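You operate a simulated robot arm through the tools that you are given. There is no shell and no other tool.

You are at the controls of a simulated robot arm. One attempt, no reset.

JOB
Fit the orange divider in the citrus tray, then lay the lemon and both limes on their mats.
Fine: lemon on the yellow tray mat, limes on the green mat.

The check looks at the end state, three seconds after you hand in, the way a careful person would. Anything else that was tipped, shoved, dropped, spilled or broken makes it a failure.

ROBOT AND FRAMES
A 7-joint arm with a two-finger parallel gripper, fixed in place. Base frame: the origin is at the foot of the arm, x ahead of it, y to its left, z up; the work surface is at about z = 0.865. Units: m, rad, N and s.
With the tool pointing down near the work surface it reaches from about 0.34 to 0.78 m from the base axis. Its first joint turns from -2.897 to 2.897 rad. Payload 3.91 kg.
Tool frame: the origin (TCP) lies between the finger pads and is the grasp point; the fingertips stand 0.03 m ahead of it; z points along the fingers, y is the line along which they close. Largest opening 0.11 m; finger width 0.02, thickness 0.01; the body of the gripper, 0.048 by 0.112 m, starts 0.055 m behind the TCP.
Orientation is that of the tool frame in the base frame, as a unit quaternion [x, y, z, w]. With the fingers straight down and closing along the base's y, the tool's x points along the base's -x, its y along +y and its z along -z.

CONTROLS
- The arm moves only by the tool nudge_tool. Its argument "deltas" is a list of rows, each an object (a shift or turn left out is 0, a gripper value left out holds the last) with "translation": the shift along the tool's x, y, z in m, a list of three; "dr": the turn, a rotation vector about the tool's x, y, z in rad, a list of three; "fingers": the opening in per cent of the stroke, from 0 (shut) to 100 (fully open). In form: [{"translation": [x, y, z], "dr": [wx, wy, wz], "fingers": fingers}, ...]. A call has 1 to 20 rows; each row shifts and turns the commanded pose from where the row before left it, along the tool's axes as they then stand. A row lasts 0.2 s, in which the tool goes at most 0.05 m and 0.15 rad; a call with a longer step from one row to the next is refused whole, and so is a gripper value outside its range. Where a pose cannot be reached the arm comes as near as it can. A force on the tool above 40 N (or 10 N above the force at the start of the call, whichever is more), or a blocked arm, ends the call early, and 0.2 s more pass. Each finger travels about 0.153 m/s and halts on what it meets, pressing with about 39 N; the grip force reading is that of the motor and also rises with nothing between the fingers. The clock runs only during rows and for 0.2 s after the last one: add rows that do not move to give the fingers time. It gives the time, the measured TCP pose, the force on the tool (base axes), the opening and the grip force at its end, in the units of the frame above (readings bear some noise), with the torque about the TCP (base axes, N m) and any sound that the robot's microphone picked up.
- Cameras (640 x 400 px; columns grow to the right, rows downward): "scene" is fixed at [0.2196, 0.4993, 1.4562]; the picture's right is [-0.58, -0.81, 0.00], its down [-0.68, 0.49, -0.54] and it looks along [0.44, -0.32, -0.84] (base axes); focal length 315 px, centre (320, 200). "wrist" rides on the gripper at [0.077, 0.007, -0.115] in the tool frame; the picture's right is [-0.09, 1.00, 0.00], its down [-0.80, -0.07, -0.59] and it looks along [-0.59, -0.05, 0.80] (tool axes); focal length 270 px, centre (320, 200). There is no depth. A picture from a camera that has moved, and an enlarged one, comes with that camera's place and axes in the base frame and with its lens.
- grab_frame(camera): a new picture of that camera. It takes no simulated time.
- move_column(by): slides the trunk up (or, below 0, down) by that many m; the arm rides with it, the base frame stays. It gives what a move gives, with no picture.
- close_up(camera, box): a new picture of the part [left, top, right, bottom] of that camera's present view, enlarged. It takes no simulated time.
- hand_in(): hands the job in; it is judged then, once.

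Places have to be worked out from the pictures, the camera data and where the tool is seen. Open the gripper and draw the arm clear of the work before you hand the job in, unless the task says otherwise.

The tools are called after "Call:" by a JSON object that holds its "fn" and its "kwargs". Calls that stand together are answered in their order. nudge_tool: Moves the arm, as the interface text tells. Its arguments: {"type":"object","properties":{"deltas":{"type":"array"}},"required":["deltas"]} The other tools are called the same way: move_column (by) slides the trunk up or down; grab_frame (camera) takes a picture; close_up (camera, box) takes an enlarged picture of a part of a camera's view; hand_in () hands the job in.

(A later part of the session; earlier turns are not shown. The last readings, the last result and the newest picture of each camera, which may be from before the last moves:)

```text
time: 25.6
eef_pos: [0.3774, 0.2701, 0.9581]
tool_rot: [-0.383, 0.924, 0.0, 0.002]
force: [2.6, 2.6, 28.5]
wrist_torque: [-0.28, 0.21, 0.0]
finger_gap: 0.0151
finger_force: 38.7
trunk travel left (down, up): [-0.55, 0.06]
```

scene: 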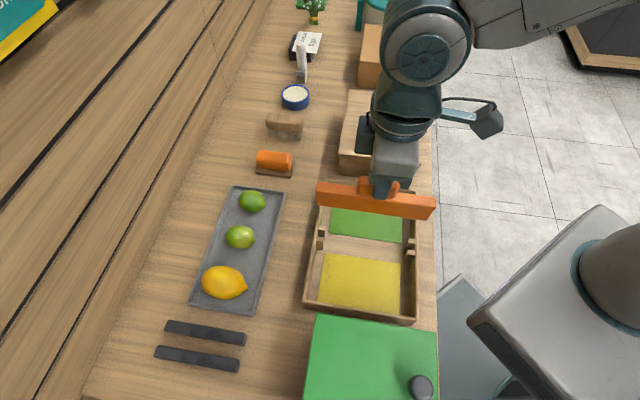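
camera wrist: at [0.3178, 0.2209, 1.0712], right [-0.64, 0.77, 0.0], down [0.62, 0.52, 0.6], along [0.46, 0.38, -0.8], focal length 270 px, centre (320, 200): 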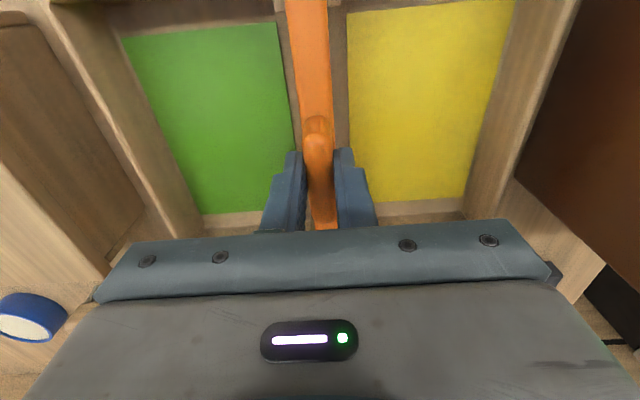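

28 N with almost no net torque means it's evenly seated. I relieve the press, open the fingers, and rise straight up.

Call:
{"fn": "nudge_tool", "kwargs": {"deltas": [{"translation": [0, 0, -0.0015]}, {"fingers": 25}, {"fingers": 45}, {"fingers": 45}, {"translation": [0, 0, -0.01]}, {"translation": [0, 0, -0.02]}, {"translation": [0, 0, -0.04]}, {"translation": [0, 0, -0.04]}, {"translation": [0, 0, -0.03]}, {"translation": [0, 0, 0]}]}}

Call:
{"fn": "close_up", "kwargs": {"camera": "scene", "box": [290, 160, 450, 290]}}

Call:
{"fn": "grab_frame", "kwargs": {"camera": "wrist"}}

```text
time: 27.8
eef_pos: [0.3789, 0.2705, 1.0989]
tool_rot: [-0.382, 0.924, 0.0, 0.0]
force: [-0.4, 0.8, -0.2]
wrist_torque: [-0.01, -0.03, 0.01]
finger_gap: 0.0497
finger_force: 0.0
trunk travel left (down, up): [-0.55, 0.06]
```

```text
3.08 times, centred on (370, 225) of scene
camera zoom: at [0.2196, 0.4993, 1.4562], right [-0.58, -0.81, 0.0], down [-0.68, 0.49, -0.54], along [0.44, -0.32, -0.84], focal length 970 px, centre (166, 123)
```

zoom: 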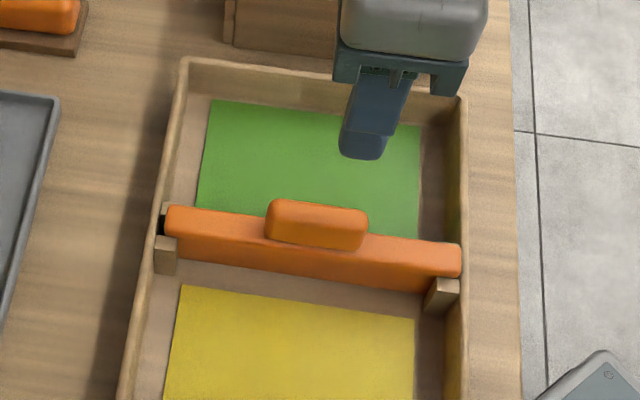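

```text
taken
camera wrist: at [0.318, 0.2207, 1.2128], right [-0.64, 0.77, 0.0], down [0.62, 0.52, 0.59], along [0.46, 0.38, -0.8], focal length 270 px, centre (320, 200)
```

wrist: 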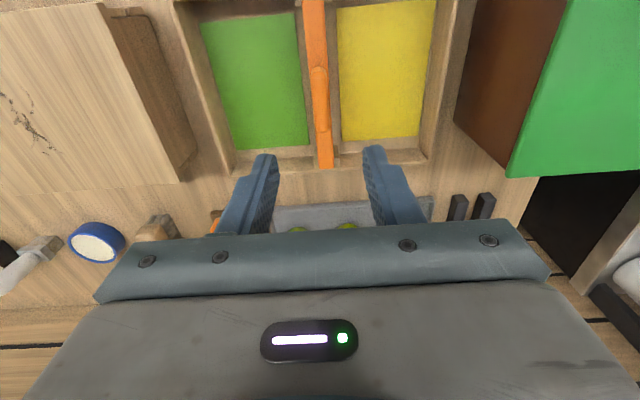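

The divider stands in the slot after release. I check its ends and level closely before moving on.

Call:
{"fn": "close_up", "kwargs": {"camera": "scene", "box": [315, 205, 435, 265]}}

Call:
{"fn": "close_up", "kwargs": {"camera": "wrist", "box": [270, 0, 370, 180]}}

```text
5.33 times, centred on (375, 235) of scene
camera zoom: at [0.2196, 0.4993, 1.4562], right [-0.58, -0.81, 0.0], down [-0.68, 0.49, -0.54], along [0.44, -0.32, -0.84], focal length 1682 px, centre (27, 13)
```

zoom: 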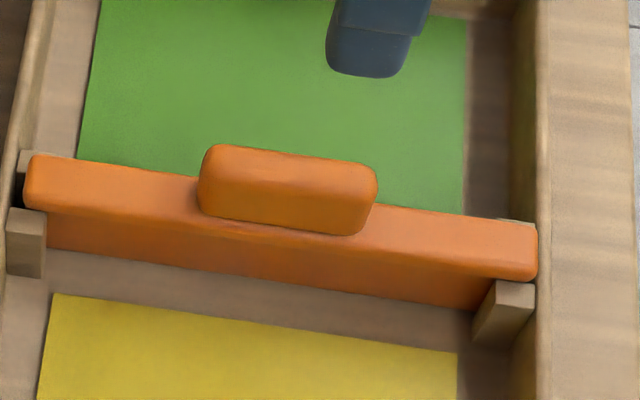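

```text
2.22 times, centred on (320, 90) of wrist
camera zoom: at [0.318, 0.2207, 1.2128], right [-0.64, 0.77, 0.0], down [0.62, 0.52, 0.59], along [0.46, 0.38, -0.8], focal length 601 px, centre (320, 444)
```

zoom: 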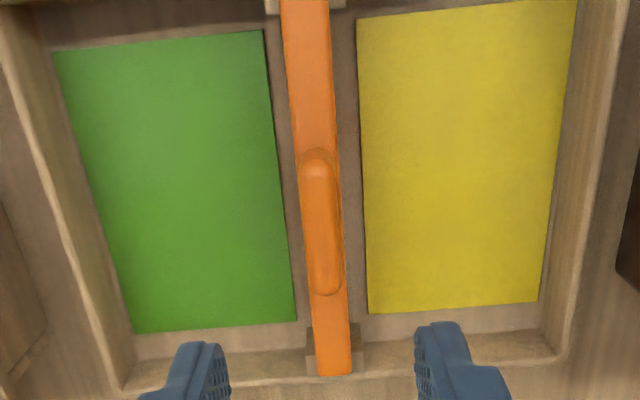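

The divider is cleanly seated. Now the lemon: I move above it (≈(0.466, 0.533)) with the same orientation, since its long axis is along tool x and the fingers will close across its width.

Call:
{"fn": "nudge_tool", "kwargs": {"deltas": [{"translation": [-0.03523, 0.01773, 0], "fingers": 80}, {"translation": [-0.03523, 0.01773, 0]}, {"translation": [-0.03523, 0.01773, 0]}, {"translation": [-0.03523, 0.01773, 0]}, {"translation": [-0.03523, 0.01773, 0]}, {"translation": [-0.03523, 0.01773, 0]}, {"translation": [-0.03523, 0.01773, 0]}, {"translation": [0, 0, 0.03]}, {"translation": [0, 0, 0.03]}, {"translation": [0, 0, 0]}, {"translation": [0, 0, 0]}]}}

Call:
{"fn": "grab_frame", "kwargs": {"camera": "wrist"}}

Call:
{"fn": "grab_frame", "kwargs": {"camera": "scene"}}

```text
time: 30.2
eef_pos: [0.4647, 0.5319, 1.0364]
tool_rot: [-0.382, 0.924, 0.0, 0.0]
force: [-0.6, 0.0, -0.3]
wrist_torque: [0.01, 0.0, -0.01]
finger_gap: 0.0878
finger_force: 0.0
trunk travel left (down, up): [-0.55, 0.06]
```

```text
taken
camera wrist: at [0.4054, 0.4821, 1.1499], right [-0.64, 0.77, 0.0], down [0.62, 0.52, 0.59], along [0.46, 0.38, -0.8], focal length 270 px, centre (320, 200)
```

wrist: 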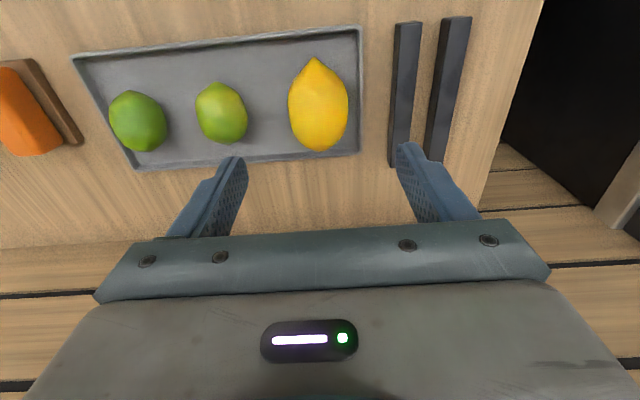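

```text
taken
```

scene: 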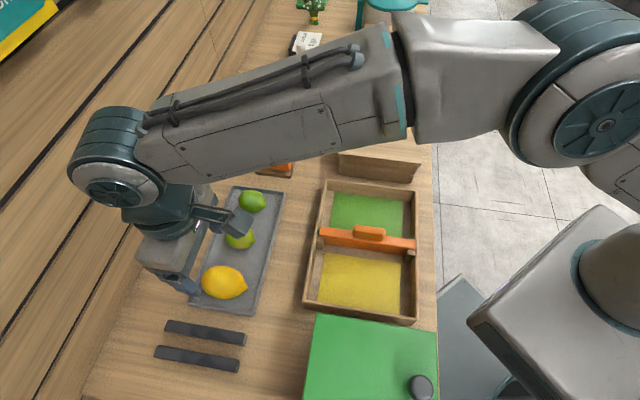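

Call:
{"fn": "close_up", "kwargs": {"camera": "wrist", "box": [220, 20, 420, 170]}}

Call:
{"fn": "close_up", "kwargs": {"camera": "wrist", "box": [60, 20, 380, 190]}}

```text
2.67 times, centred on (320, 95) of wrist
camera zoom: at [0.4054, 0.4821, 1.1499], right [-0.64, 0.77, 0.0], down [0.62, 0.52, 0.59], along [0.46, 0.38, -0.8], focal length 721 px, centre (320, 480)
```

zoom: 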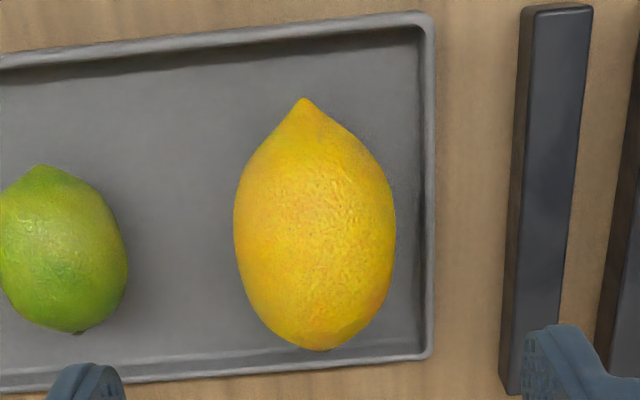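

```text
2.00 times, centred on (220, 105) of wrist
camera zoom: at [0.4054, 0.4821, 1.1499], right [-0.64, 0.77, 0.0], down [0.62, 0.52, 0.59], along [0.46, 0.38, -0.8], focal length 541 px, centre (520, 390)
```

zoom: 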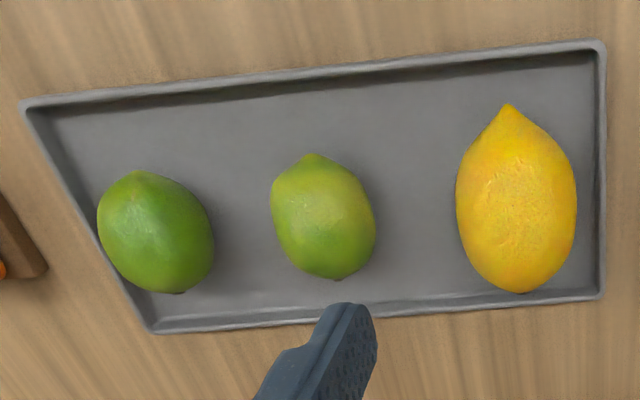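

Lemon: ~55 mm wide, centred ~2 mm to −y and ~3 mm to −x of the tool, axis aligned with tool x. The plate wall is only ~11 mm from the lemon's side, so I check the rim height.

Call:
{"fn": "close_up", "kwargs": {"camera": "wrist", "box": [290, 115, 390, 178]}}

Call:
{"fn": "close_up", "kwargs": {"camera": "scene", "box": [185, 260, 275, 320]}}

```text
6.35 times, centred on (340, 146) of wrist
camera zoom: at [0.4054, 0.4821, 1.1499], right [-0.64, 0.77, 0.0], down [0.62, 0.52, 0.59], along [0.46, 0.38, -0.8], focal length 1716 px, centre (193, 540)
```

zoom: 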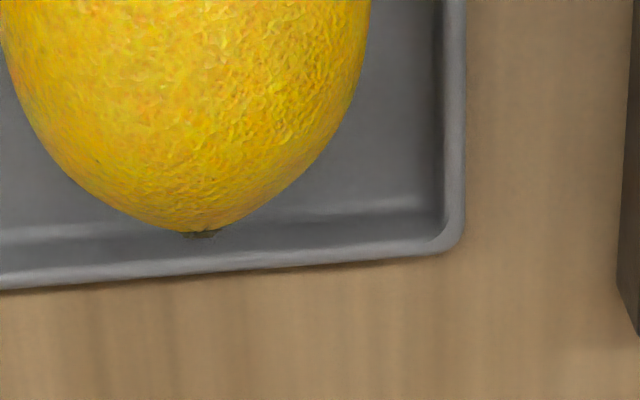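

```text
6.67 times, centred on (230, 290) of scene
camera zoom: at [0.2196, 0.4993, 1.4562], right [-0.58, -0.81, 0.0], down [-0.68, 0.49, -0.54], along [0.44, -0.32, -0.84], focal length 2102 px, centre (920, -400)
```

zoom: 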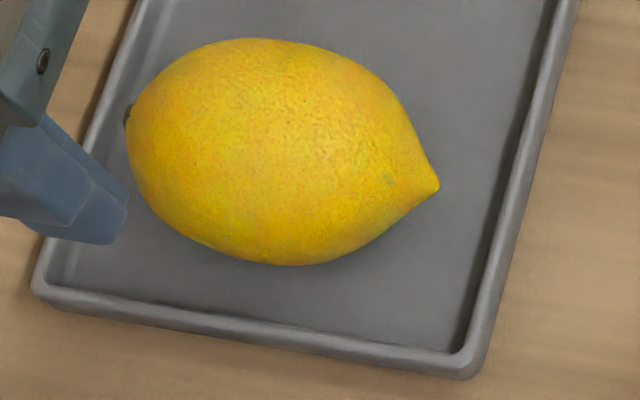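

Rim top is ≈0.88, so I'll keep fingertips above it: TCP z≈0.916. I shift to centre on the lemon, narrow the opening to ~77 mm, and descend to z≈0.935 for a check.

Call:
{"fn": "nudge_tool", "kwargs": {"deltas": [{"translation": [-0.003, -0.0024, 0.02], "fingers": 70}, {"translation": [0, 0, 0.03]}, {"translation": [0, 0, 0.03]}, {"translation": [0, 0, 0.02]}, {"translation": [0, 0, 0]}, {"translation": [0, 0, 0]}]}}

Call:
{"fn": "grab_frame", "kwargs": {"camera": "wrist"}}

Call:
{"fn": "close_up", "kwargs": {"camera": "scene", "box": [150, 230, 290, 330]}}

```text
time: 31.6
eef_pos: [0.4672, 0.5325, 0.9403]
tool_rot: [-0.382, 0.924, 0.0, 0.0]
force: [0.4, 0.6, -0.2]
wrist_torque: [0.02, -0.01, 0.0]
finger_gap: 0.0768
finger_force: 0.0
trunk travel left (down, up): [-0.55, 0.06]
```

```text
taken
camera wrist: at [0.4082, 0.4831, 1.0527], right [-0.64, 0.77, 0.0], down [0.62, 0.52, 0.59], along [0.46, 0.38, -0.8], focal length 270 px, centre (320, 200)
```

wrist: 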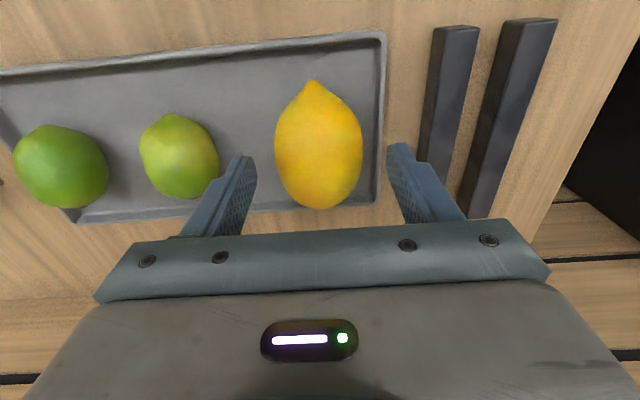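

```text
4.00 times, centred on (220, 280) of scene
camera zoom: at [0.2196, 0.4993, 1.4562], right [-0.58, -0.81, 0.0], down [-0.68, 0.49, -0.54], along [0.44, -0.32, -0.84], focal length 1262 px, centre (720, -120)
```

zoom: 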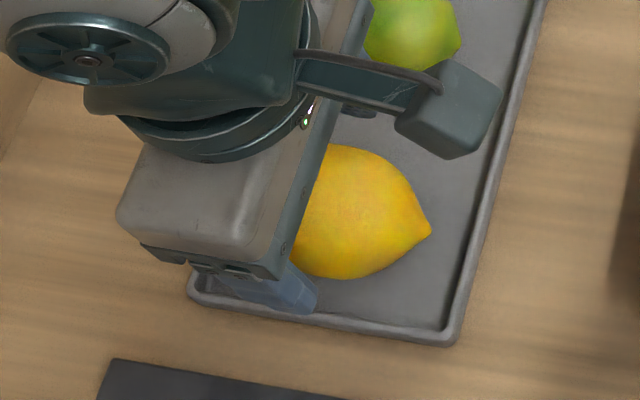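

Lemon is centred between the fingers within ~1–2 mm. I descend the last 24 mm and close gently on it.

Call:
{"fn": "nudge_tool", "kwargs": {"deltas": [{"translation": [0, -0.001, 0.012]}, {"translation": [0, 0, 0.012]}, {"translation": [0, 0, 0]}, {"fingers": 60}, {"fingers": 50}, {"fingers": 40}, {"fingers": 40}, {"translation": [0, 0, 0]}]}}

Call:
{"fn": "grab_frame", "kwargs": {"camera": "wrist"}}

```text
time: 33.4
eef_pos: [0.4701, 0.533, 0.9133]
tool_rot: [-0.382, 0.924, 0.0, 0.0]
force: [0.0, -0.6, 0.3]
wrist_torque: [0.0, -0.02, 0.04]
finger_gap: 0.0571
finger_force: 16.2
trunk travel left (down, up): [-0.55, 0.06]
```

```text
taken
camera wrist: at [0.4096, 0.4824, 1.027], right [-0.64, 0.77, 0.0], down [0.62, 0.52, 0.59], along [0.46, 0.38, -0.8], focal length 270 px, centre (320, 200)
```

wrist: 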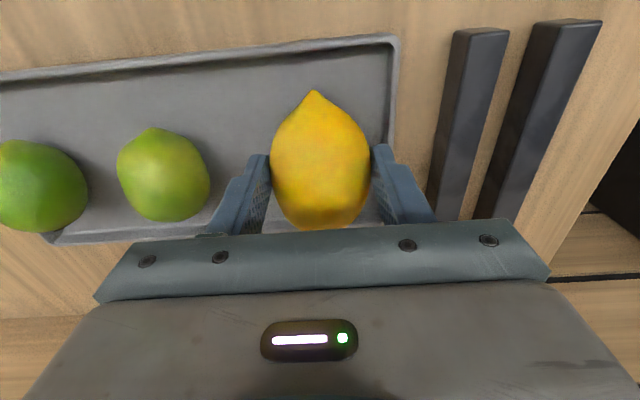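

The lemon is held at 57 mm with 16 N. I firm up slightly and lift slowly.

Call:
{"fn": "nudge_tool", "kwargs": {"deltas": [{"fingers": 35}, {"translation": [0, 0, -0.01]}, {"translation": [0, 0, -0.02]}, {"translation": [0, 0, -0.03]}, {"translation": [0, 0, -0.04]}, {"translation": [0, 0, -0.04]}, {"translation": [0, 0, 0]}]}}

Call:
{"fn": "grab_frame", "kwargs": {"camera": "wrist"}}

Call:
{"fn": "grab_frame", "kwargs": {"camera": "scene"}}

```text
time: 35.0
eef_pos: [0.4699, 0.5324, 1.0541]
tool_rot: [-0.382, 0.924, 0.0, -0.001]
force: [0.0, 0.4, -1.1]
wrist_torque: [-0.01, 0.02, -0.01]
finger_gap: 0.0569
finger_force: 16.1
trunk travel left (down, up): [-0.55, 0.06]
```

```text
taken
camera wrist: at [0.4104, 0.4823, 1.1671], right [-0.64, 0.77, 0.0], down [0.62, 0.52, 0.59], along [0.46, 0.38, -0.8], focal length 270 px, centre (320, 200)
```

wrist: 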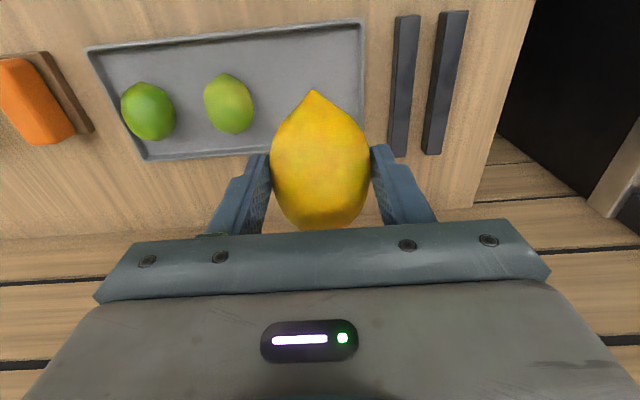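

```text
taken
```

scene: 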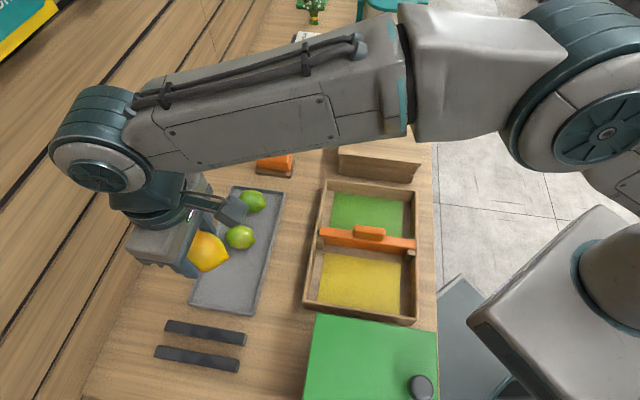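

Lemon is held securely. I carry it above the yellow mat centre, worked out as ≈(0.330, 0.327).

Call:
{"fn": "nudge_tool", "kwargs": {"deltas": [{"translation": [0, 0, -0.027]}, {"translation": [0.03494, -0.00661, 0]}, {"translation": [0.03494, -0.00661, 0]}, {"translation": [0.03494, -0.00661, 0]}, {"translation": [0.03494, -0.00661, 0]}, {"translation": [0.03494, -0.00661, 0]}, {"translation": [0.03494, -0.00661, 0]}, {"translation": [0.03494, -0.00661, 0]}, {"translation": [0, 0, 0]}, {"translation": [0, 0, 0]}]}}

Call:
{"fn": "grab_frame", "kwargs": {"camera": "wrist"}}

Call:
{"fn": "grab_frame", "kwargs": {"camera": "scene"}}

```text
time: 37.2
eef_pos: [0.3299, 0.3283, 1.081]
tool_rot: [-0.382, 0.924, 0.0, 0.001]
force: [0.1, 0.0, -1.0]
wrist_torque: [0.0, 0.03, 0.01]
finger_gap: 0.057
finger_force: 16.3
trunk travel left (down, up): [-0.55, 0.06]
```

```text
taken
camera wrist: at [0.2693, 0.2782, 1.1943], right [-0.64, 0.77, 0.0], down [0.62, 0.52, 0.59], along [0.46, 0.38, -0.8], focal length 270 px, centre (320, 200)
```

wrist: 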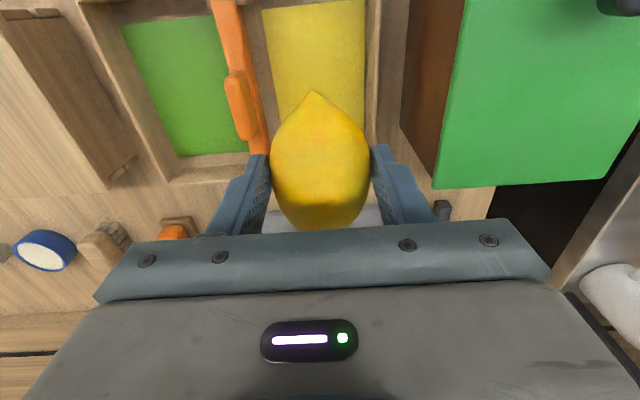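

```text
taken
```

scene: 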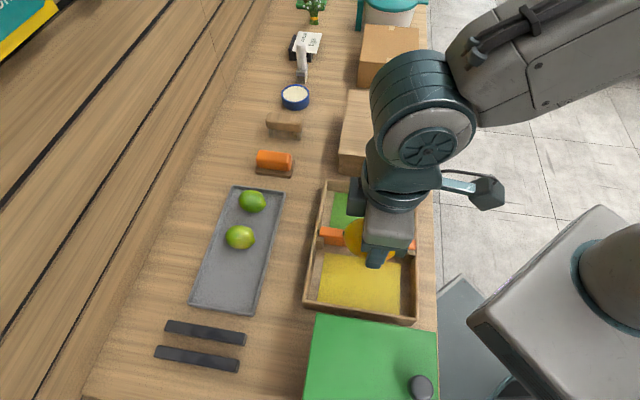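

I check where the lemon will land relative to the mat edges with an enlarged wrist view.

Call:
{"fn": "close_up", "kwargs": {"camera": "wrist", "box": [200, 0, 440, 180]}}

```text
2.22 times, centred on (320, 90) of wrist
camera zoom: at [0.2693, 0.2782, 1.1943], right [-0.64, 0.77, 0.0], down [0.62, 0.52, 0.59], along [0.46, 0.38, -0.8], focal length 601 px, centre (320, 444)
```

zoom: 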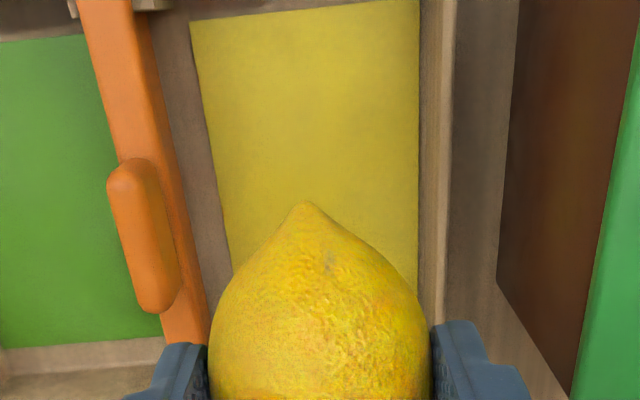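

The lemon lines up with the mat centre in both directions. I lower to ~7 mm above the mat, then feel for contact.

Call:
{"fn": "nudge_tool", "kwargs": {"deltas": [{"translation": [0, 0, 0.04]}, {"translation": [0, 0, 0.04]}, {"translation": [0, 0, 0.04]}, {"translation": [0, 0, 0.02]}, {"translation": [0, 0, 0.012]}, {"translation": [0, 0, 0]}, {"translation": [0, 0, 0]}]}}

Call:
{"fn": "close_up", "kwargs": {"camera": "scene", "box": [290, 190, 450, 330]}}

```text
time: 38.8
eef_pos: [0.3282, 0.3269, 0.9292]
tool_rot: [-0.382, 0.924, 0.0, 0.0]
force: [0.3, -0.1, -1.1]
wrist_torque: [-0.01, -0.01, 0.03]
finger_gap: 0.0567
finger_force: 16.0
trunk travel left (down, up): [-0.55, 0.06]
```

```text
2.86 times, centred on (370, 260) of scene
camera zoom: at [0.2196, 0.4993, 1.4562], right [-0.58, -0.81, 0.0], down [-0.68, 0.49, -0.54], along [0.44, -0.32, -0.84], focal length 901 px, centre (177, 29)
```

zoom: 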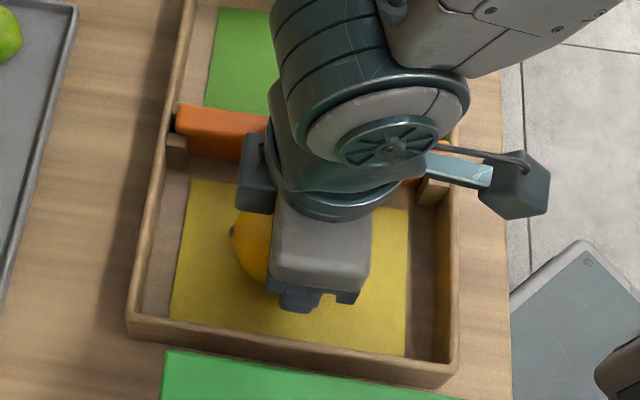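

Over the mat with no contact at z≈0.929. I lower in 2 mm steps to feel for touch-down.

Call:
{"fn": "nudge_tool", "kwargs": {"deltas": [{"translation": [0, 0, 0.002]}, {"translation": [0, 0, 0.002]}, {"translation": [0, 0, 0.002]}, {"translation": [0, 0, 0]}]}}

```text
time: 39.8
eef_pos: [0.3295, 0.3264, 0.9231]
tool_rot: [-0.381, 0.924, 0.0, 0.0]
force: [-0.6, 1.1, -1.3]
wrist_torque: [-0.01, -0.04, -0.01]
finger_gap: 0.0569
finger_force: 16.3
trunk travel left (down, up): [-0.55, 0.06]
```

No contact yet at 0.923 (force −1.3 N, the lemon's weight). I go a little further in 1–1.5 mm steps.

Call:
{"fn": "nudge_tool", "kwargs": {"deltas": [{"translation": [0, 0, 0.0015]}, {"translation": [0, 0, 0.0015]}, {"translation": [0, 0, 0]}, {"translation": [0, 0, 0]}]}}

```text
time: 40.8
eef_pos: [0.3286, 0.3268, 0.9196]
tool_rot: [-0.382, 0.924, 0.0, 0.0]
force: [-0.1, 0.6, -1.4]
wrist_torque: [-0.01, 0.01, 0.02]
finger_gap: 0.0569
finger_force: 16.6
trunk travel left (down, up): [-0.55, 0.06]
```

Call:
{"fn": "nudge_tool", "kwargs": {"deltas": [{"translation": [0, 0, 0.001]}, {"translation": [0, 0, 0.001]}, {"translation": [0, 0, 0]}, {"translation": [0, 0, 0]}]}}

```text
time: 41.8
eef_pos: [0.3302, 0.3271, 0.9185]
tool_rot: [-0.382, 0.924, 0.0, -0.001]
force: [0.8, 0.0, 5.9]
wrist_torque: [0.02, -0.03, -0.03]
finger_gap: 0.057
finger_force: 15.7
trunk travel left (down, up): [-0.55, 0.06]
```

Touch-down at z≈0.918 (about 6–7 N up). I open the fingers gradually and rise straight up.

Call:
{"fn": "nudge_tool", "kwargs": {"deltas": [{"translation": [0, 0, -0.0005], "fingers": 50}, {"fingers": 54}, {"fingers": 60}, {"fingers": 68}, {"fingers": 68}, {"translation": [0, 0, -0.01]}, {"translation": [0, 0, -0.02]}, {"translation": [0, 0, -0.03]}, {"translation": [0, 0, -0.04]}, {"translation": [0, 0, -0.04]}, {"translation": [0, 0, 0]}]}}

Call:
{"fn": "grab_frame", "kwargs": {"camera": "wrist"}}

Call:
{"fn": "close_up", "kwargs": {"camera": "scene", "box": [290, 190, 450, 330]}}

```text
time: 44.2
eef_pos: [0.3287, 0.3273, 1.0581]
tool_rot: [-0.382, 0.924, 0.0, 0.0]
force: [0.3, 0.8, -0.6]
wrist_torque: [0.02, 0.01, 0.01]
finger_gap: 0.0748
finger_force: 0.0
trunk travel left (down, up): [-0.55, 0.06]
```

```text
taken
camera wrist: at [0.2692, 0.2776, 1.1716], right [-0.64, 0.77, 0.0], down [0.62, 0.52, 0.59], along [0.46, 0.38, -0.8], focal length 270 px, centre (320, 200)
```

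wrist: 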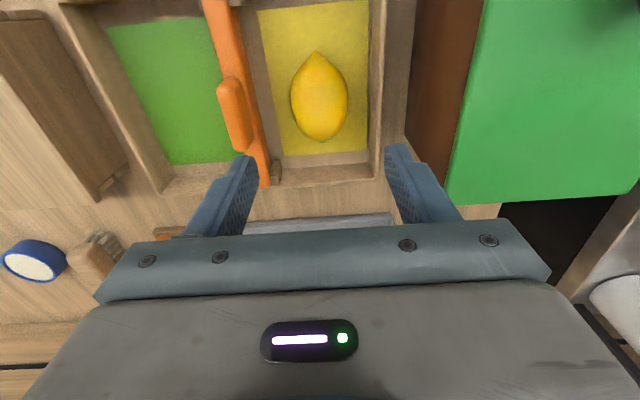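

```text
2.86 times, centred on (370, 260) of scene
camera zoom: at [0.2196, 0.4993, 1.4562], right [-0.58, -0.81, 0.0], down [-0.68, 0.49, -0.54], along [0.44, -0.32, -0.84], focal length 901 px, centre (177, 29)
```

zoom: 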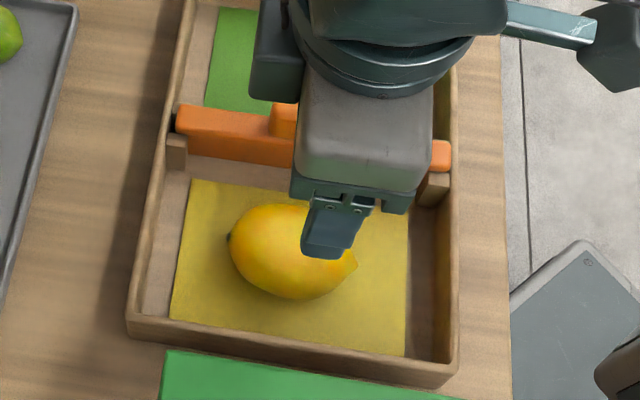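

The lemon rests centred on the yellow mat. Next the middle lime at ≈(0.534, 0.467): I move above it with a ~70 mm opening.

Call:
{"fn": "nudge_tool", "kwargs": {"deltas": [{"translation": [-0.03487, -0.00653, 0], "fingers": 64}, {"translation": [-0.03487, -0.00653, 0]}, {"translation": [-0.03487, -0.00653, 0]}, {"translation": [-0.03487, -0.00653, 0]}, {"translation": [-0.03487, -0.00653, 0]}, {"translation": [-0.03487, -0.00653, 0]}, {"translation": [-0.03487, -0.00653, 0]}, {"translation": [0, 0, 0.025]}, {"translation": [0, 0, 0]}, {"translation": [0, 0, 0]}]}}

Call:
{"fn": "grab_frame", "kwargs": {"camera": "wrist"}}

Call:
{"fn": "close_up", "kwargs": {"camera": "wrist", "box": [200, 20, 440, 170]}}

```text
time: 46.4
eef_pos: [0.5343, 0.4679, 1.0332]
tool_rot: [-0.382, 0.924, 0.001, 0.0]
force: [-0.1, -0.1, -0.6]
wrist_torque: [-0.02, -0.02, 0.01]
finger_gap: 0.0703
finger_force: 0.0
trunk travel left (down, up): [-0.55, 0.06]
```

```text
taken
camera wrist: at [0.4747, 0.4182, 1.1475], right [-0.64, 0.77, 0.0], down [0.62, 0.52, 0.59], along [0.46, 0.38, -0.8], focal length 270 px, centre (320, 200)
```

wrist: 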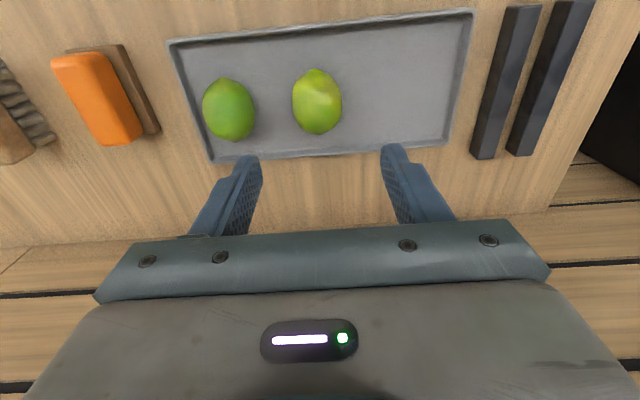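

```text
2.67 times, centred on (320, 95) of wrist
camera zoom: at [0.4747, 0.4182, 1.1475], right [-0.64, 0.77, 0.0], down [0.62, 0.52, 0.59], along [0.46, 0.38, -0.8], focal length 721 px, centre (320, 480)
```

zoom: 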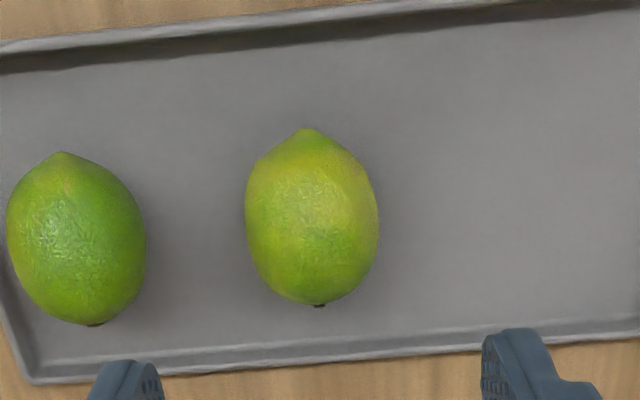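

The middle lime is ~46 mm wide, ~3 mm to −y of the tool centre. I correct and descend to z≈0.908 in stages.

Call:
{"fn": "nudge_tool", "kwargs": {"deltas": [{"translation": [0, -0.003, 0.02]}, {"translation": [0, 0, 0.03]}, {"translation": [0, 0, 0.03]}, {"translation": [0, 0, 0.02]}, {"translation": [0, 0, 0]}, {"translation": [0, 0, 0]}]}}

Call:
{"fn": "close_up", "kwargs": {"camera": "wrist", "box": [160, 20, 480, 230]}}

```text
time: 47.8
eef_pos: [0.537, 0.4655, 0.9354]
tool_rot: [-0.382, 0.924, 0.0, -0.001]
force: [0.0, 0.3, 0.0]
wrist_torque: [-0.01, -0.01, 0.0]
finger_gap: 0.0704
finger_force: 0.0
trunk travel left (down, up): [-0.55, 0.06]
```

```text
1.90 times, centred on (320, 125) of wrist
camera zoom: at [0.477, 0.4148, 1.0471], right [-0.64, 0.77, 0.0], down [0.62, 0.52, 0.59], along [0.46, 0.38, -0.8], focal length 515 px, centre (320, 343)
```

zoom: 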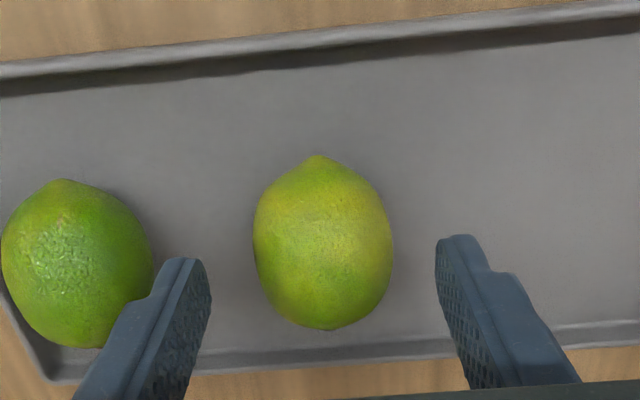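

Centred. I descend ~26 mm and close on the lime.

Call:
{"fn": "nudge_tool", "kwargs": {"deltas": [{"translation": [0, 0, 0.014]}, {"translation": [0, 0, 0.012]}, {"translation": [0, 0, 0]}, {"fingers": 52}, {"fingers": 42}, {"fingers": 32}, {"fingers": 28}, {"translation": [0, 0, 0]}]}}

Call:
{"fn": "grab_frame", "kwargs": {"camera": "wrist"}}

```text
time: 49.6
eef_pos: [0.5366, 0.4662, 0.9065]
tool_rot: [-0.382, 0.924, 0.001, 0.0]
force: [0.1, 0.8, 0.6]
wrist_torque: [0.01, 0.0, -0.02]
finger_gap: 0.047
finger_force: 15.9
trunk travel left (down, up): [-0.55, 0.06]
```

```text
taken
camera wrist: at [0.4773, 0.4148, 1.0207], right [-0.64, 0.77, 0.0], down [0.62, 0.52, 0.59], along [0.46, 0.38, -0.8], focal length 270 px, centre (320, 200)
```

wrist: 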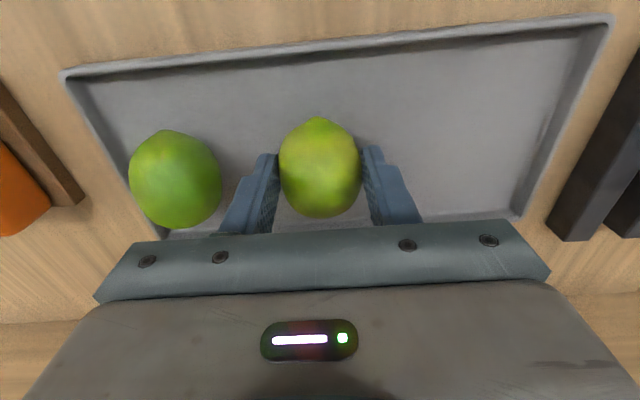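

The lime is held at 47 mm, 16 N. I lift, then carry it above the far half of the green mat, target ≈(0.4575, 0.252).

Call:
{"fn": "nudge_tool", "kwargs": {"deltas": [{"translation": [0, 0, -0.01]}, {"translation": [0, 0, -0.02]}, {"translation": [0, 0, -0.03]}, {"translation": [0, 0, -0.04]}, {"translation": [0, 0, -0.05]}, {"translation": [0.03447, -0.01605, 0]}, {"translation": [0.03447, -0.01605, 0]}, {"translation": [0.03447, -0.01605, 0]}, {"translation": [0.03447, -0.01605, 0]}, {"translation": [0.03447, -0.01605, 0]}, {"translation": [0.03447, -0.01605, 0]}, {"translation": [0, 0, 0]}, {"translation": [0, 0, 0]}]}}

Call:
{"fn": "grab_frame", "kwargs": {"camera": "wrist"}}

Call:
{"fn": "grab_frame", "kwargs": {"camera": "scene"}}

```text
time: 52.4
eef_pos: [0.4575, 0.2501, 1.0557]
tool_rot: [-0.382, 0.924, 0.0, 0.0]
force: [0.1, 0.2, -1.0]
wrist_torque: [0.02, 0.01, -0.01]
finger_gap: 0.0467
finger_force: 16.5
trunk travel left (down, up): [-0.55, 0.06]
```

```text
taken
camera wrist: at [0.3984, 0.1991, 1.1691], right [-0.64, 0.77, 0.0], down [0.62, 0.52, 0.59], along [0.46, 0.38, -0.8], focal length 270 px, centre (320, 200)
```

wrist: 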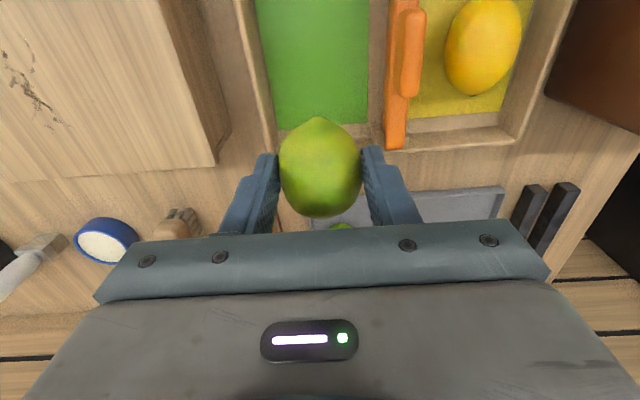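

```text
taken
```

scene: 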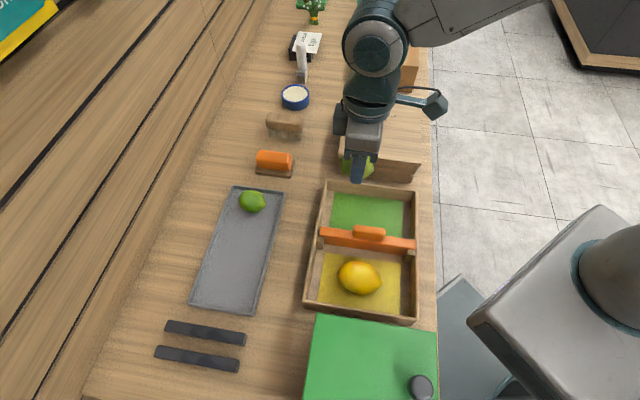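

Call:
{"fn": "close_up", "kwargs": {"camera": "wrist", "box": [200, 0, 440, 180]}}

```text
2.22 times, centred on (320, 90) of wrist
camera zoom: at [0.3984, 0.1991, 1.1691], right [-0.64, 0.77, 0.0], down [0.62, 0.52, 0.59], along [0.46, 0.38, -0.8], focal length 601 px, centre (320, 444)
```

zoom: 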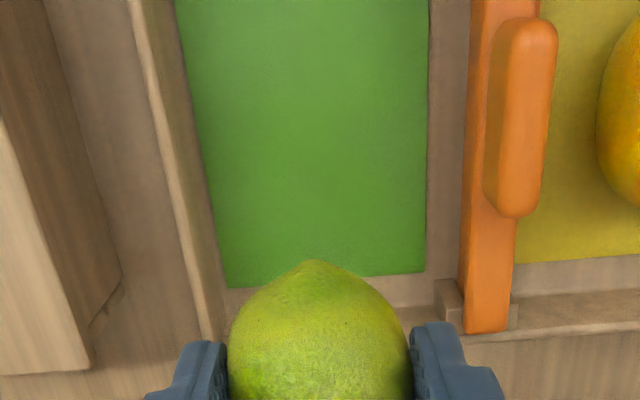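

The lime is laterally centred on the mat with ~37 mm to the far mat edge from the TCP. I lower to just above the mat.

Call:
{"fn": "nudge_tool", "kwargs": {"deltas": [{"translation": [0.003, 0, 0.03]}, {"translation": [0, 0, 0.04]}, {"translation": [0, 0, 0.035]}, {"translation": [0, 0, 0.02]}, {"translation": [0, 0, 0.01]}, {"translation": [0, 0, 0]}, {"translation": [0, 0, 0]}]}}

Call:
{"fn": "close_up", "kwargs": {"camera": "scene", "box": [290, 130, 450, 270]}}

```text
time: 54.0
eef_pos: [0.456, 0.2487, 0.9232]
tool_rot: [-0.382, 0.924, -0.001, -0.001]
force: [-0.6, 0.7, -0.4]
wrist_torque: [0.03, -0.01, -0.04]
finger_gap: 0.0467
finger_force: 16.1
trunk travel left (down, up): [-0.55, 0.06]
```

```text
2.86 times, centred on (370, 200) of scene
camera zoom: at [0.2196, 0.4993, 1.4562], right [-0.58, -0.81, 0.0], down [-0.68, 0.49, -0.54], along [0.44, -0.32, -0.84], focal length 901 px, centre (177, 200)
```

zoom: 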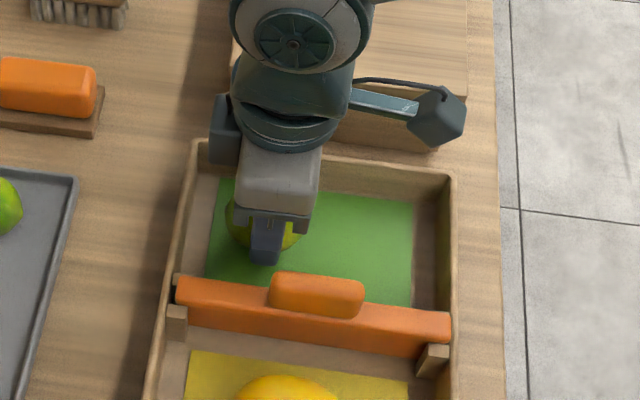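

Lime is over the green mat's far half. I lower in small steps to touch-down (expected ≈0.912).

Call:
{"fn": "nudge_tool", "kwargs": {"deltas": [{"translation": [0, 0, 0.0025]}, {"translation": [0, 0, 0.0025]}, {"translation": [0, 0, 0.002]}, {"translation": [0, 0, 0.001]}, {"translation": [0, 0, 0]}, {"translation": [0, 0, 0]}]}}

```text
time: 55.4
eef_pos: [0.4553, 0.2496, 0.9146]
tool_rot: [-0.382, 0.924, 0.0, 0.0]
force: [0.4, 1.3, -0.9]
wrist_torque: [0.01, -0.01, -0.03]
finger_gap: 0.0469
finger_force: 15.8
trunk travel left (down, up): [-0.55, 0.06]
```

Call:
{"fn": "nudge_tool", "kwargs": {"deltas": [{"translation": [0, 0, 0.001]}, {"translation": [0, 0, 0.001]}, {"translation": [0, 0, 0]}, {"translation": [0, 0, 0]}]}}

```text
time: 56.4
eef_pos: [0.456, 0.2505, 0.9128]
tool_rot: [-0.382, 0.924, -0.001, 0.0]
force: [0.1, 0.4, -0.8]
wrist_torque: [-0.02, 0.02, 0.0]
finger_gap: 0.0467
finger_force: 16.3
trunk travel left (down, up): [-0.55, 0.06]
```

No touch yet at 0.913 (force still −0.8 N). I continue 1 mm at a time.

Call:
{"fn": "nudge_tool", "kwargs": {"deltas": [{"translation": [0, 0, 0.001]}, {"translation": [0, 0, 0.0005]}, {"translation": [0, 0, 0]}, {"translation": [0, 0, 0]}]}}

```text
time: 57.4
eef_pos: [0.4549, 0.2492, 0.911]
tool_rot: [-0.383, 0.924, -0.001, 0.001]
force: [2.4, 0.8, 11.3]
wrist_torque: [0.12, -0.09, -0.01]
finger_gap: 0.0468
finger_force: 16.4
trunk travel left (down, up): [-0.55, 0.06]
```

Touch-down at z≈0.911 (≈11 N). I relieve the press slightly, open gradually to ~62 mm, and rise straight up.

Call:
{"fn": "nudge_tool", "kwargs": {"deltas": [{"translation": [0, 0, -0.0008], "fingers": 40}, {"fingers": 44}, {"fingers": 50}, {"fingers": 56}, {"fingers": 56}, {"translation": [0, 0, -0.01]}, {"translation": [0, 0, -0.02]}, {"translation": [0, 0, -0.03]}, {"translation": [0, 0, -0.04]}, {"translation": [0, 0, -0.05]}, {"translation": [0, 0, 0]}]}}

Call:
{"fn": "grab_frame", "kwargs": {"camera": "wrist"}}

Call:
{"fn": "close_up", "kwargs": {"camera": "scene", "box": [290, 130, 450, 270]}}

```text
time: 59.8
eef_pos: [0.4545, 0.2501, 1.0641]
tool_rot: [-0.382, 0.924, 0.0, -0.001]
force: [-0.1, 0.1, 0.8]
wrist_torque: [-0.01, -0.01, 0.01]
finger_gap: 0.0615
finger_force: 0.0
trunk travel left (down, up): [-0.55, 0.06]
```

```text
taken
camera wrist: at [0.3943, 0.1997, 1.1772], right [-0.64, 0.77, 0.0], down [0.62, 0.52, 0.59], along [0.46, 0.38, -0.8], focal length 270 px, centre (320, 200)
```

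wrist: 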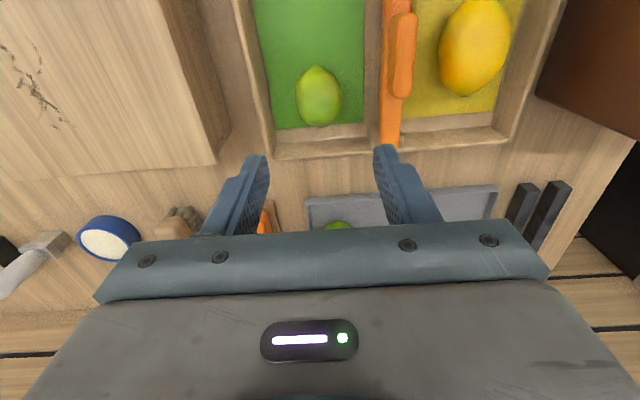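

```text
2.86 times, centred on (370, 200) of scene
camera zoom: at [0.2196, 0.4993, 1.4562], right [-0.58, -0.81, 0.0], down [-0.68, 0.49, -0.54], along [0.44, -0.32, -0.84], focal length 901 px, centre (177, 200)
```

zoom: 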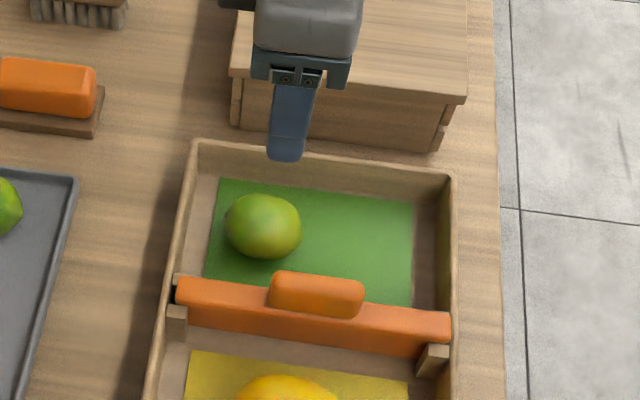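

The first lime lies well within the green mat. Next, the second lime at ≈(0.5945, 0.406): I move above it.

Call:
{"fn": "nudge_tool", "kwargs": {"deltas": [{"translation": [-0.03483, 0.002, 0], "fingers": 64}, {"translation": [-0.03483, 0.002, 0]}, {"translation": [-0.03483, 0.002, 0]}, {"translation": [-0.03483, 0.002, 0]}, {"translation": [-0.03483, 0.002, 0]}, {"translation": [-0.03483, 0.002, 0]}, {"translation": [0, 0, 0.03]}, {"translation": [0, 0, 0]}, {"translation": [0, 0, 0]}]}}

Call:
{"fn": "grab_frame", "kwargs": {"camera": "wrist"}}

Call:
{"fn": "close_up", "kwargs": {"camera": "wrist", "box": [220, 30, 420, 170]}}

```text
time: 61.8
eef_pos: [0.5942, 0.4064, 1.0318]
tool_rot: [-0.382, 0.924, 0.0, -0.001]
force: [-0.7, -0.3, 0.1]
wrist_torque: [0.02, -0.01, 0.01]
finger_gap: 0.0703
finger_force: 0.0
trunk travel left (down, up): [-0.55, 0.06]
```

```text
taken
camera wrist: at [0.5348, 0.3563, 1.1446], right [-0.64, 0.77, 0.0], down [0.62, 0.52, 0.59], along [0.46, 0.38, -0.8], focal length 270 px, centre (320, 200)
```

wrist: 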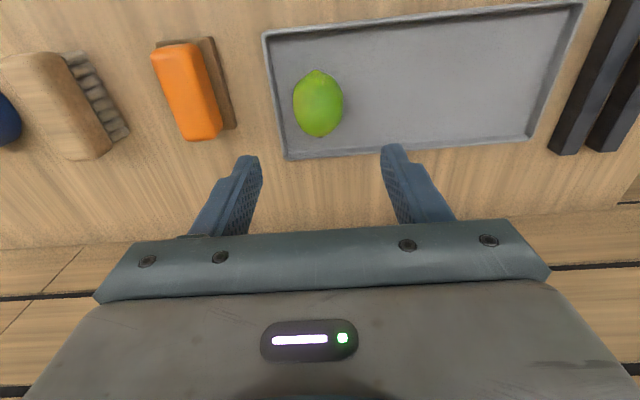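

```text
2.86 times, centred on (320, 100) of wrist
camera zoom: at [0.5348, 0.3563, 1.1446], right [-0.64, 0.77, 0.0], down [0.62, 0.52, 0.59], along [0.46, 0.38, -0.8], focal length 772 px, centre (320, 486)
```

zoom: 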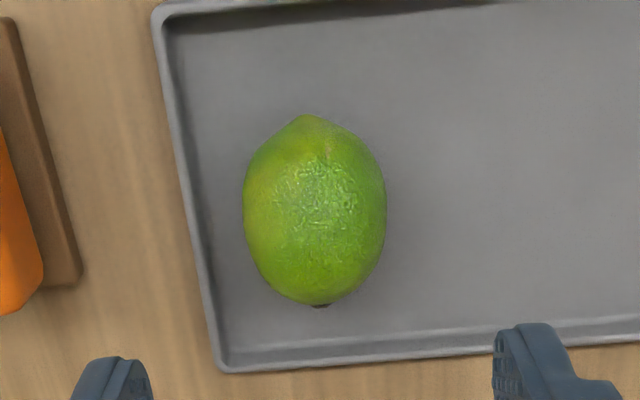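

The second lime is ~46 mm wide with ~17 mm to the plate's end wall. I use a narrower opening (~58 mm), correct 2 mm in −y, and descend to z≈0.935.

Call:
{"fn": "nudge_tool", "kwargs": {"deltas": [{"translation": [0, -0.0022, 0.02], "fingers": 53}, {"translation": [0, 0, 0.03]}, {"translation": [0, 0, 0.03]}, {"translation": [0, 0, 0.017]}, {"translation": [0, 0, 0]}, {"translation": [0, 0, 0]}]}}

Call:
{"fn": "close_up", "kwargs": {"camera": "wrist", "box": [200, 40, 440, 230]}}

```text
time: 63.2
eef_pos: [0.5966, 0.4034, 0.9374]
tool_rot: [-0.382, 0.924, 0.0, 0.0]
force: [-1.0, 0.4, 0.0]
wrist_torque: [0.01, -0.01, 0.0]
finger_gap: 0.0584
finger_force: 0.0
trunk travel left (down, up): [-0.55, 0.06]
```

```text
2.11 times, centred on (320, 135) of wrist
camera zoom: at [0.5373, 0.3536, 1.0503], right [-0.64, 0.77, 0.0], down [0.62, 0.52, 0.59], along [0.46, 0.38, -0.8], focal length 569 px, centre (320, 337)
```

zoom: 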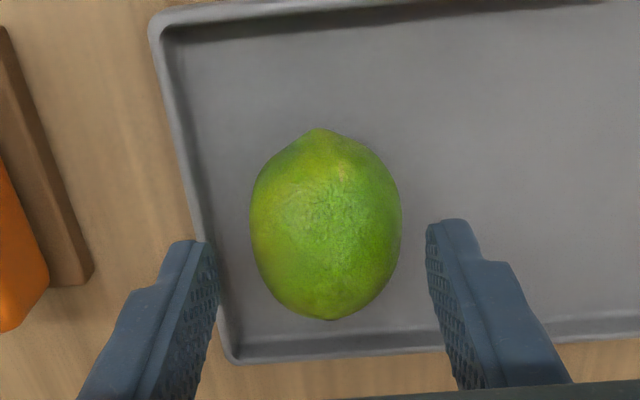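

The lime sits ~1.5 mm to +y; I nudge that way and descend to z≈0.914 so the fingertips stay above rim height.

Call:
{"fn": "nudge_tool", "kwargs": {"deltas": [{"translation": [0, 0.0015, 0]}, {"translation": [0, 0, 0.01]}, {"translation": [0, 0, 0.008]}, {"translation": [0, 0, 0.005]}, {"translation": [0, 0, 0]}, {"translation": [0, 0, 0]}]}}

Call:
{"fn": "close_up", "kwargs": {"camera": "wrist", "box": [200, 40, 440, 230]}}

Call:
{"fn": "grab_frame", "kwargs": {"camera": "scene"}}

```text
time: 64.6
eef_pos: [0.5965, 0.4039, 0.9125]
tool_rot: [-0.382, 0.924, 0.0, 0.0]
force: [0.2, 0.7, 0.5]
wrist_torque: [0.0, 0.01, 0.03]
finger_gap: 0.0583
finger_force: 0.2
trunk travel left (down, up): [-0.55, 0.06]
```

```text
2.11 times, centred on (320, 135) of wrist
camera zoom: at [0.5364, 0.3546, 1.0259], right [-0.64, 0.77, 0.0], down [0.62, 0.52, 0.59], along [0.46, 0.38, -0.8], focal length 569 px, centre (320, 337)
```

zoom: 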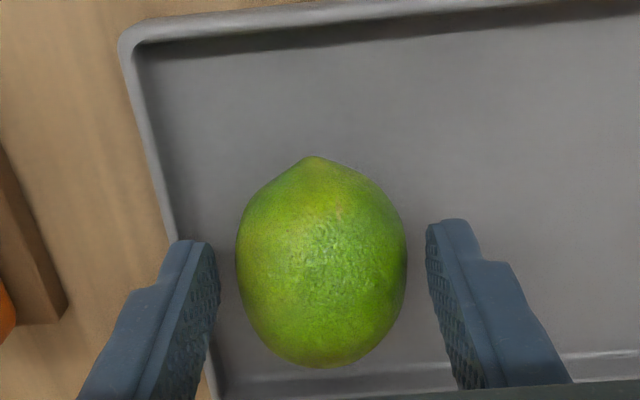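

```text
taken
```

scene: 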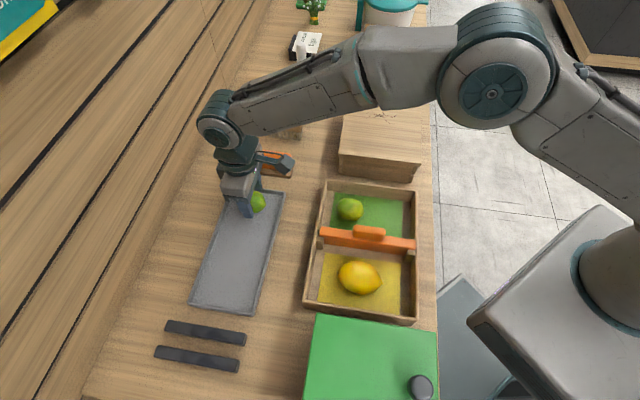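

Centred with no contact. I close gently on the lime.

Call:
{"fn": "nudge_tool", "kwargs": {"deltas": [{"fingers": 46}, {"fingers": 40}, {"fingers": 32}, {"fingers": 28}, {"translation": [0, 0, 0]}, {"translation": [0, 0, 0]}]}}

Call:
{"fn": "grab_frame", "kwargs": {"camera": "wrist"}}

```text
time: 66.0
eef_pos: [0.5961, 0.4034, 0.9133]
tool_rot: [-0.382, 0.924, 0.0, 0.0]
force: [-0.3, -0.5, -0.9]
wrist_torque: [-0.02, 0.01, 0.01]
finger_gap: 0.0469
finger_force: 16.2
trunk travel left (down, up): [-0.55, 0.06]
```

```text
taken
camera wrist: at [0.5365, 0.3546, 1.0259], right [-0.64, 0.77, 0.0], down [0.62, 0.52, 0.59], along [0.46, 0.38, -0.8], focal length 270 px, centre (320, 200)
```

wrist: 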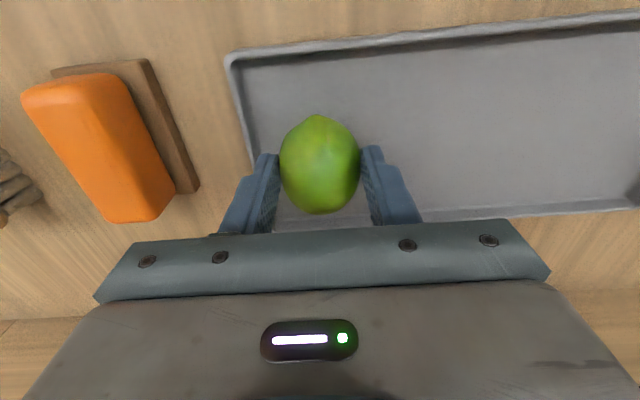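

Gripped at 47 mm, 16 N. I lift slowly and check that it follows.

Call:
{"fn": "nudge_tool", "kwargs": {"deltas": [{"translation": [0, 0, -0.008]}, {"translation": [0, 0, -0.012]}, {"translation": [0, 0, -0.03]}, {"translation": [0, 0, -0.04]}, {"translation": [0, 0, -0.05]}, {"translation": [0, 0, 0]}]}}

Call:
{"fn": "grab_frame", "kwargs": {"camera": "wrist"}}

```text
time: 67.4
eef_pos: [0.5949, 0.404, 1.0521]
tool_rot: [-0.382, 0.924, 0.001, 0.0]
force: [0.4, -0.3, -0.4]
wrist_torque: [-0.03, 0.02, 0.03]
finger_gap: 0.0469
finger_force: 15.6
trunk travel left (down, up): [-0.55, 0.06]
```

```text
taken
camera wrist: at [0.5359, 0.3546, 1.1642], right [-0.64, 0.77, 0.0], down [0.62, 0.52, 0.59], along [0.46, 0.38, -0.8], focal length 270 px, centre (320, 200)
```

wrist: 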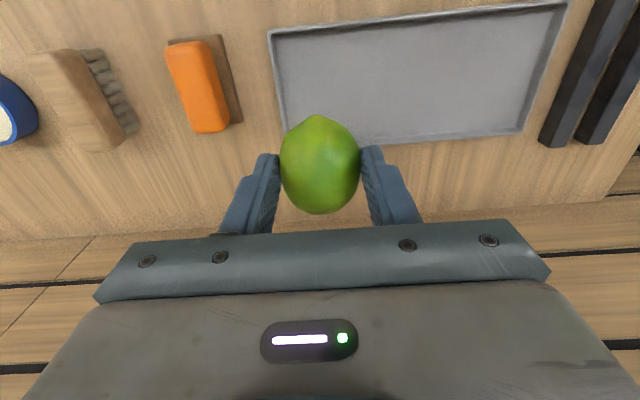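

The lime followed. I carry it above the near half of the green mat, target ≈(0.405, 0.200).

Call:
{"fn": "nudge_tool", "kwargs": {"deltas": [{"translation": [0.03478, -0.00128, 0]}, {"translation": [0.03478, -0.00128, 0]}, {"translation": [0.03478, -0.00128, 0]}, {"translation": [0.03478, -0.00128, 0]}, {"translation": [0.03478, -0.00128, 0]}, {"translation": [0.03478, -0.00128, 0]}, {"translation": [0.03478, -0.00128, 0]}, {"translation": [0.03478, -0.00128, 0]}, {"translation": [0, 0, 0]}, {"translation": [0, 0, 0]}]}}

Call:
{"fn": "grab_frame", "kwargs": {"camera": "wrist"}}

Call:
{"fn": "close_up", "kwargs": {"camera": "scene", "box": [290, 130, 450, 270]}}

```text
time: 69.6
eef_pos: [0.4055, 0.1982, 1.0534]
tool_rot: [-0.382, 0.924, 0.0, 0.0]
force: [0.6, 0.1, -0.3]
wrist_torque: [-0.01, 0.0, -0.03]
finger_gap: 0.047
finger_force: 15.6
trunk travel left (down, up): [-0.55, 0.06]
```

```text
taken
camera wrist: at [0.3457, 0.1489, 1.1668], right [-0.64, 0.77, 0.0], down [0.62, 0.52, 0.59], along [0.46, 0.38, -0.8], focal length 270 px, centre (320, 200)
```

wrist: 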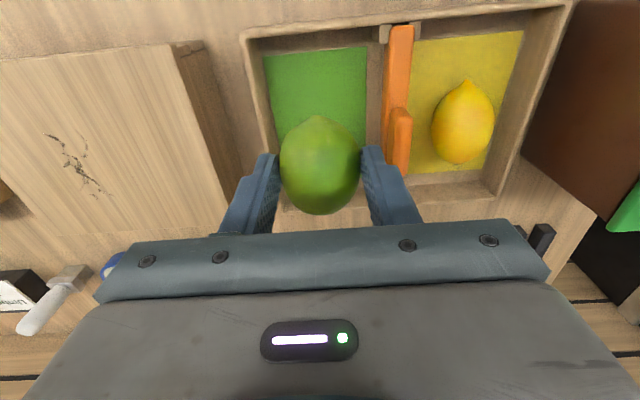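

```text
2.86 times, centred on (370, 200) of scene
camera zoom: at [0.2196, 0.4993, 1.4562], right [-0.58, -0.81, 0.0], down [-0.68, 0.49, -0.54], along [0.44, -0.32, -0.84], focal length 901 px, centre (177, 200)
```

zoom: 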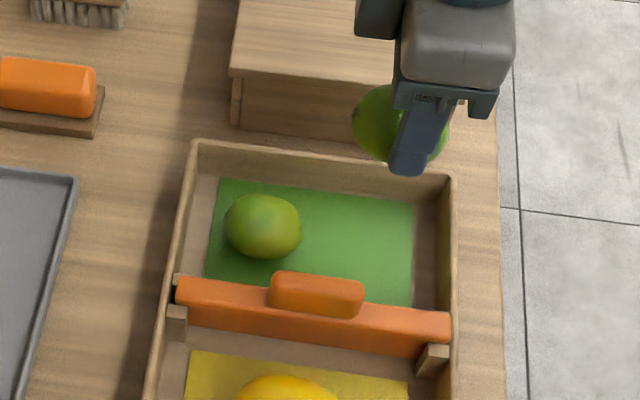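

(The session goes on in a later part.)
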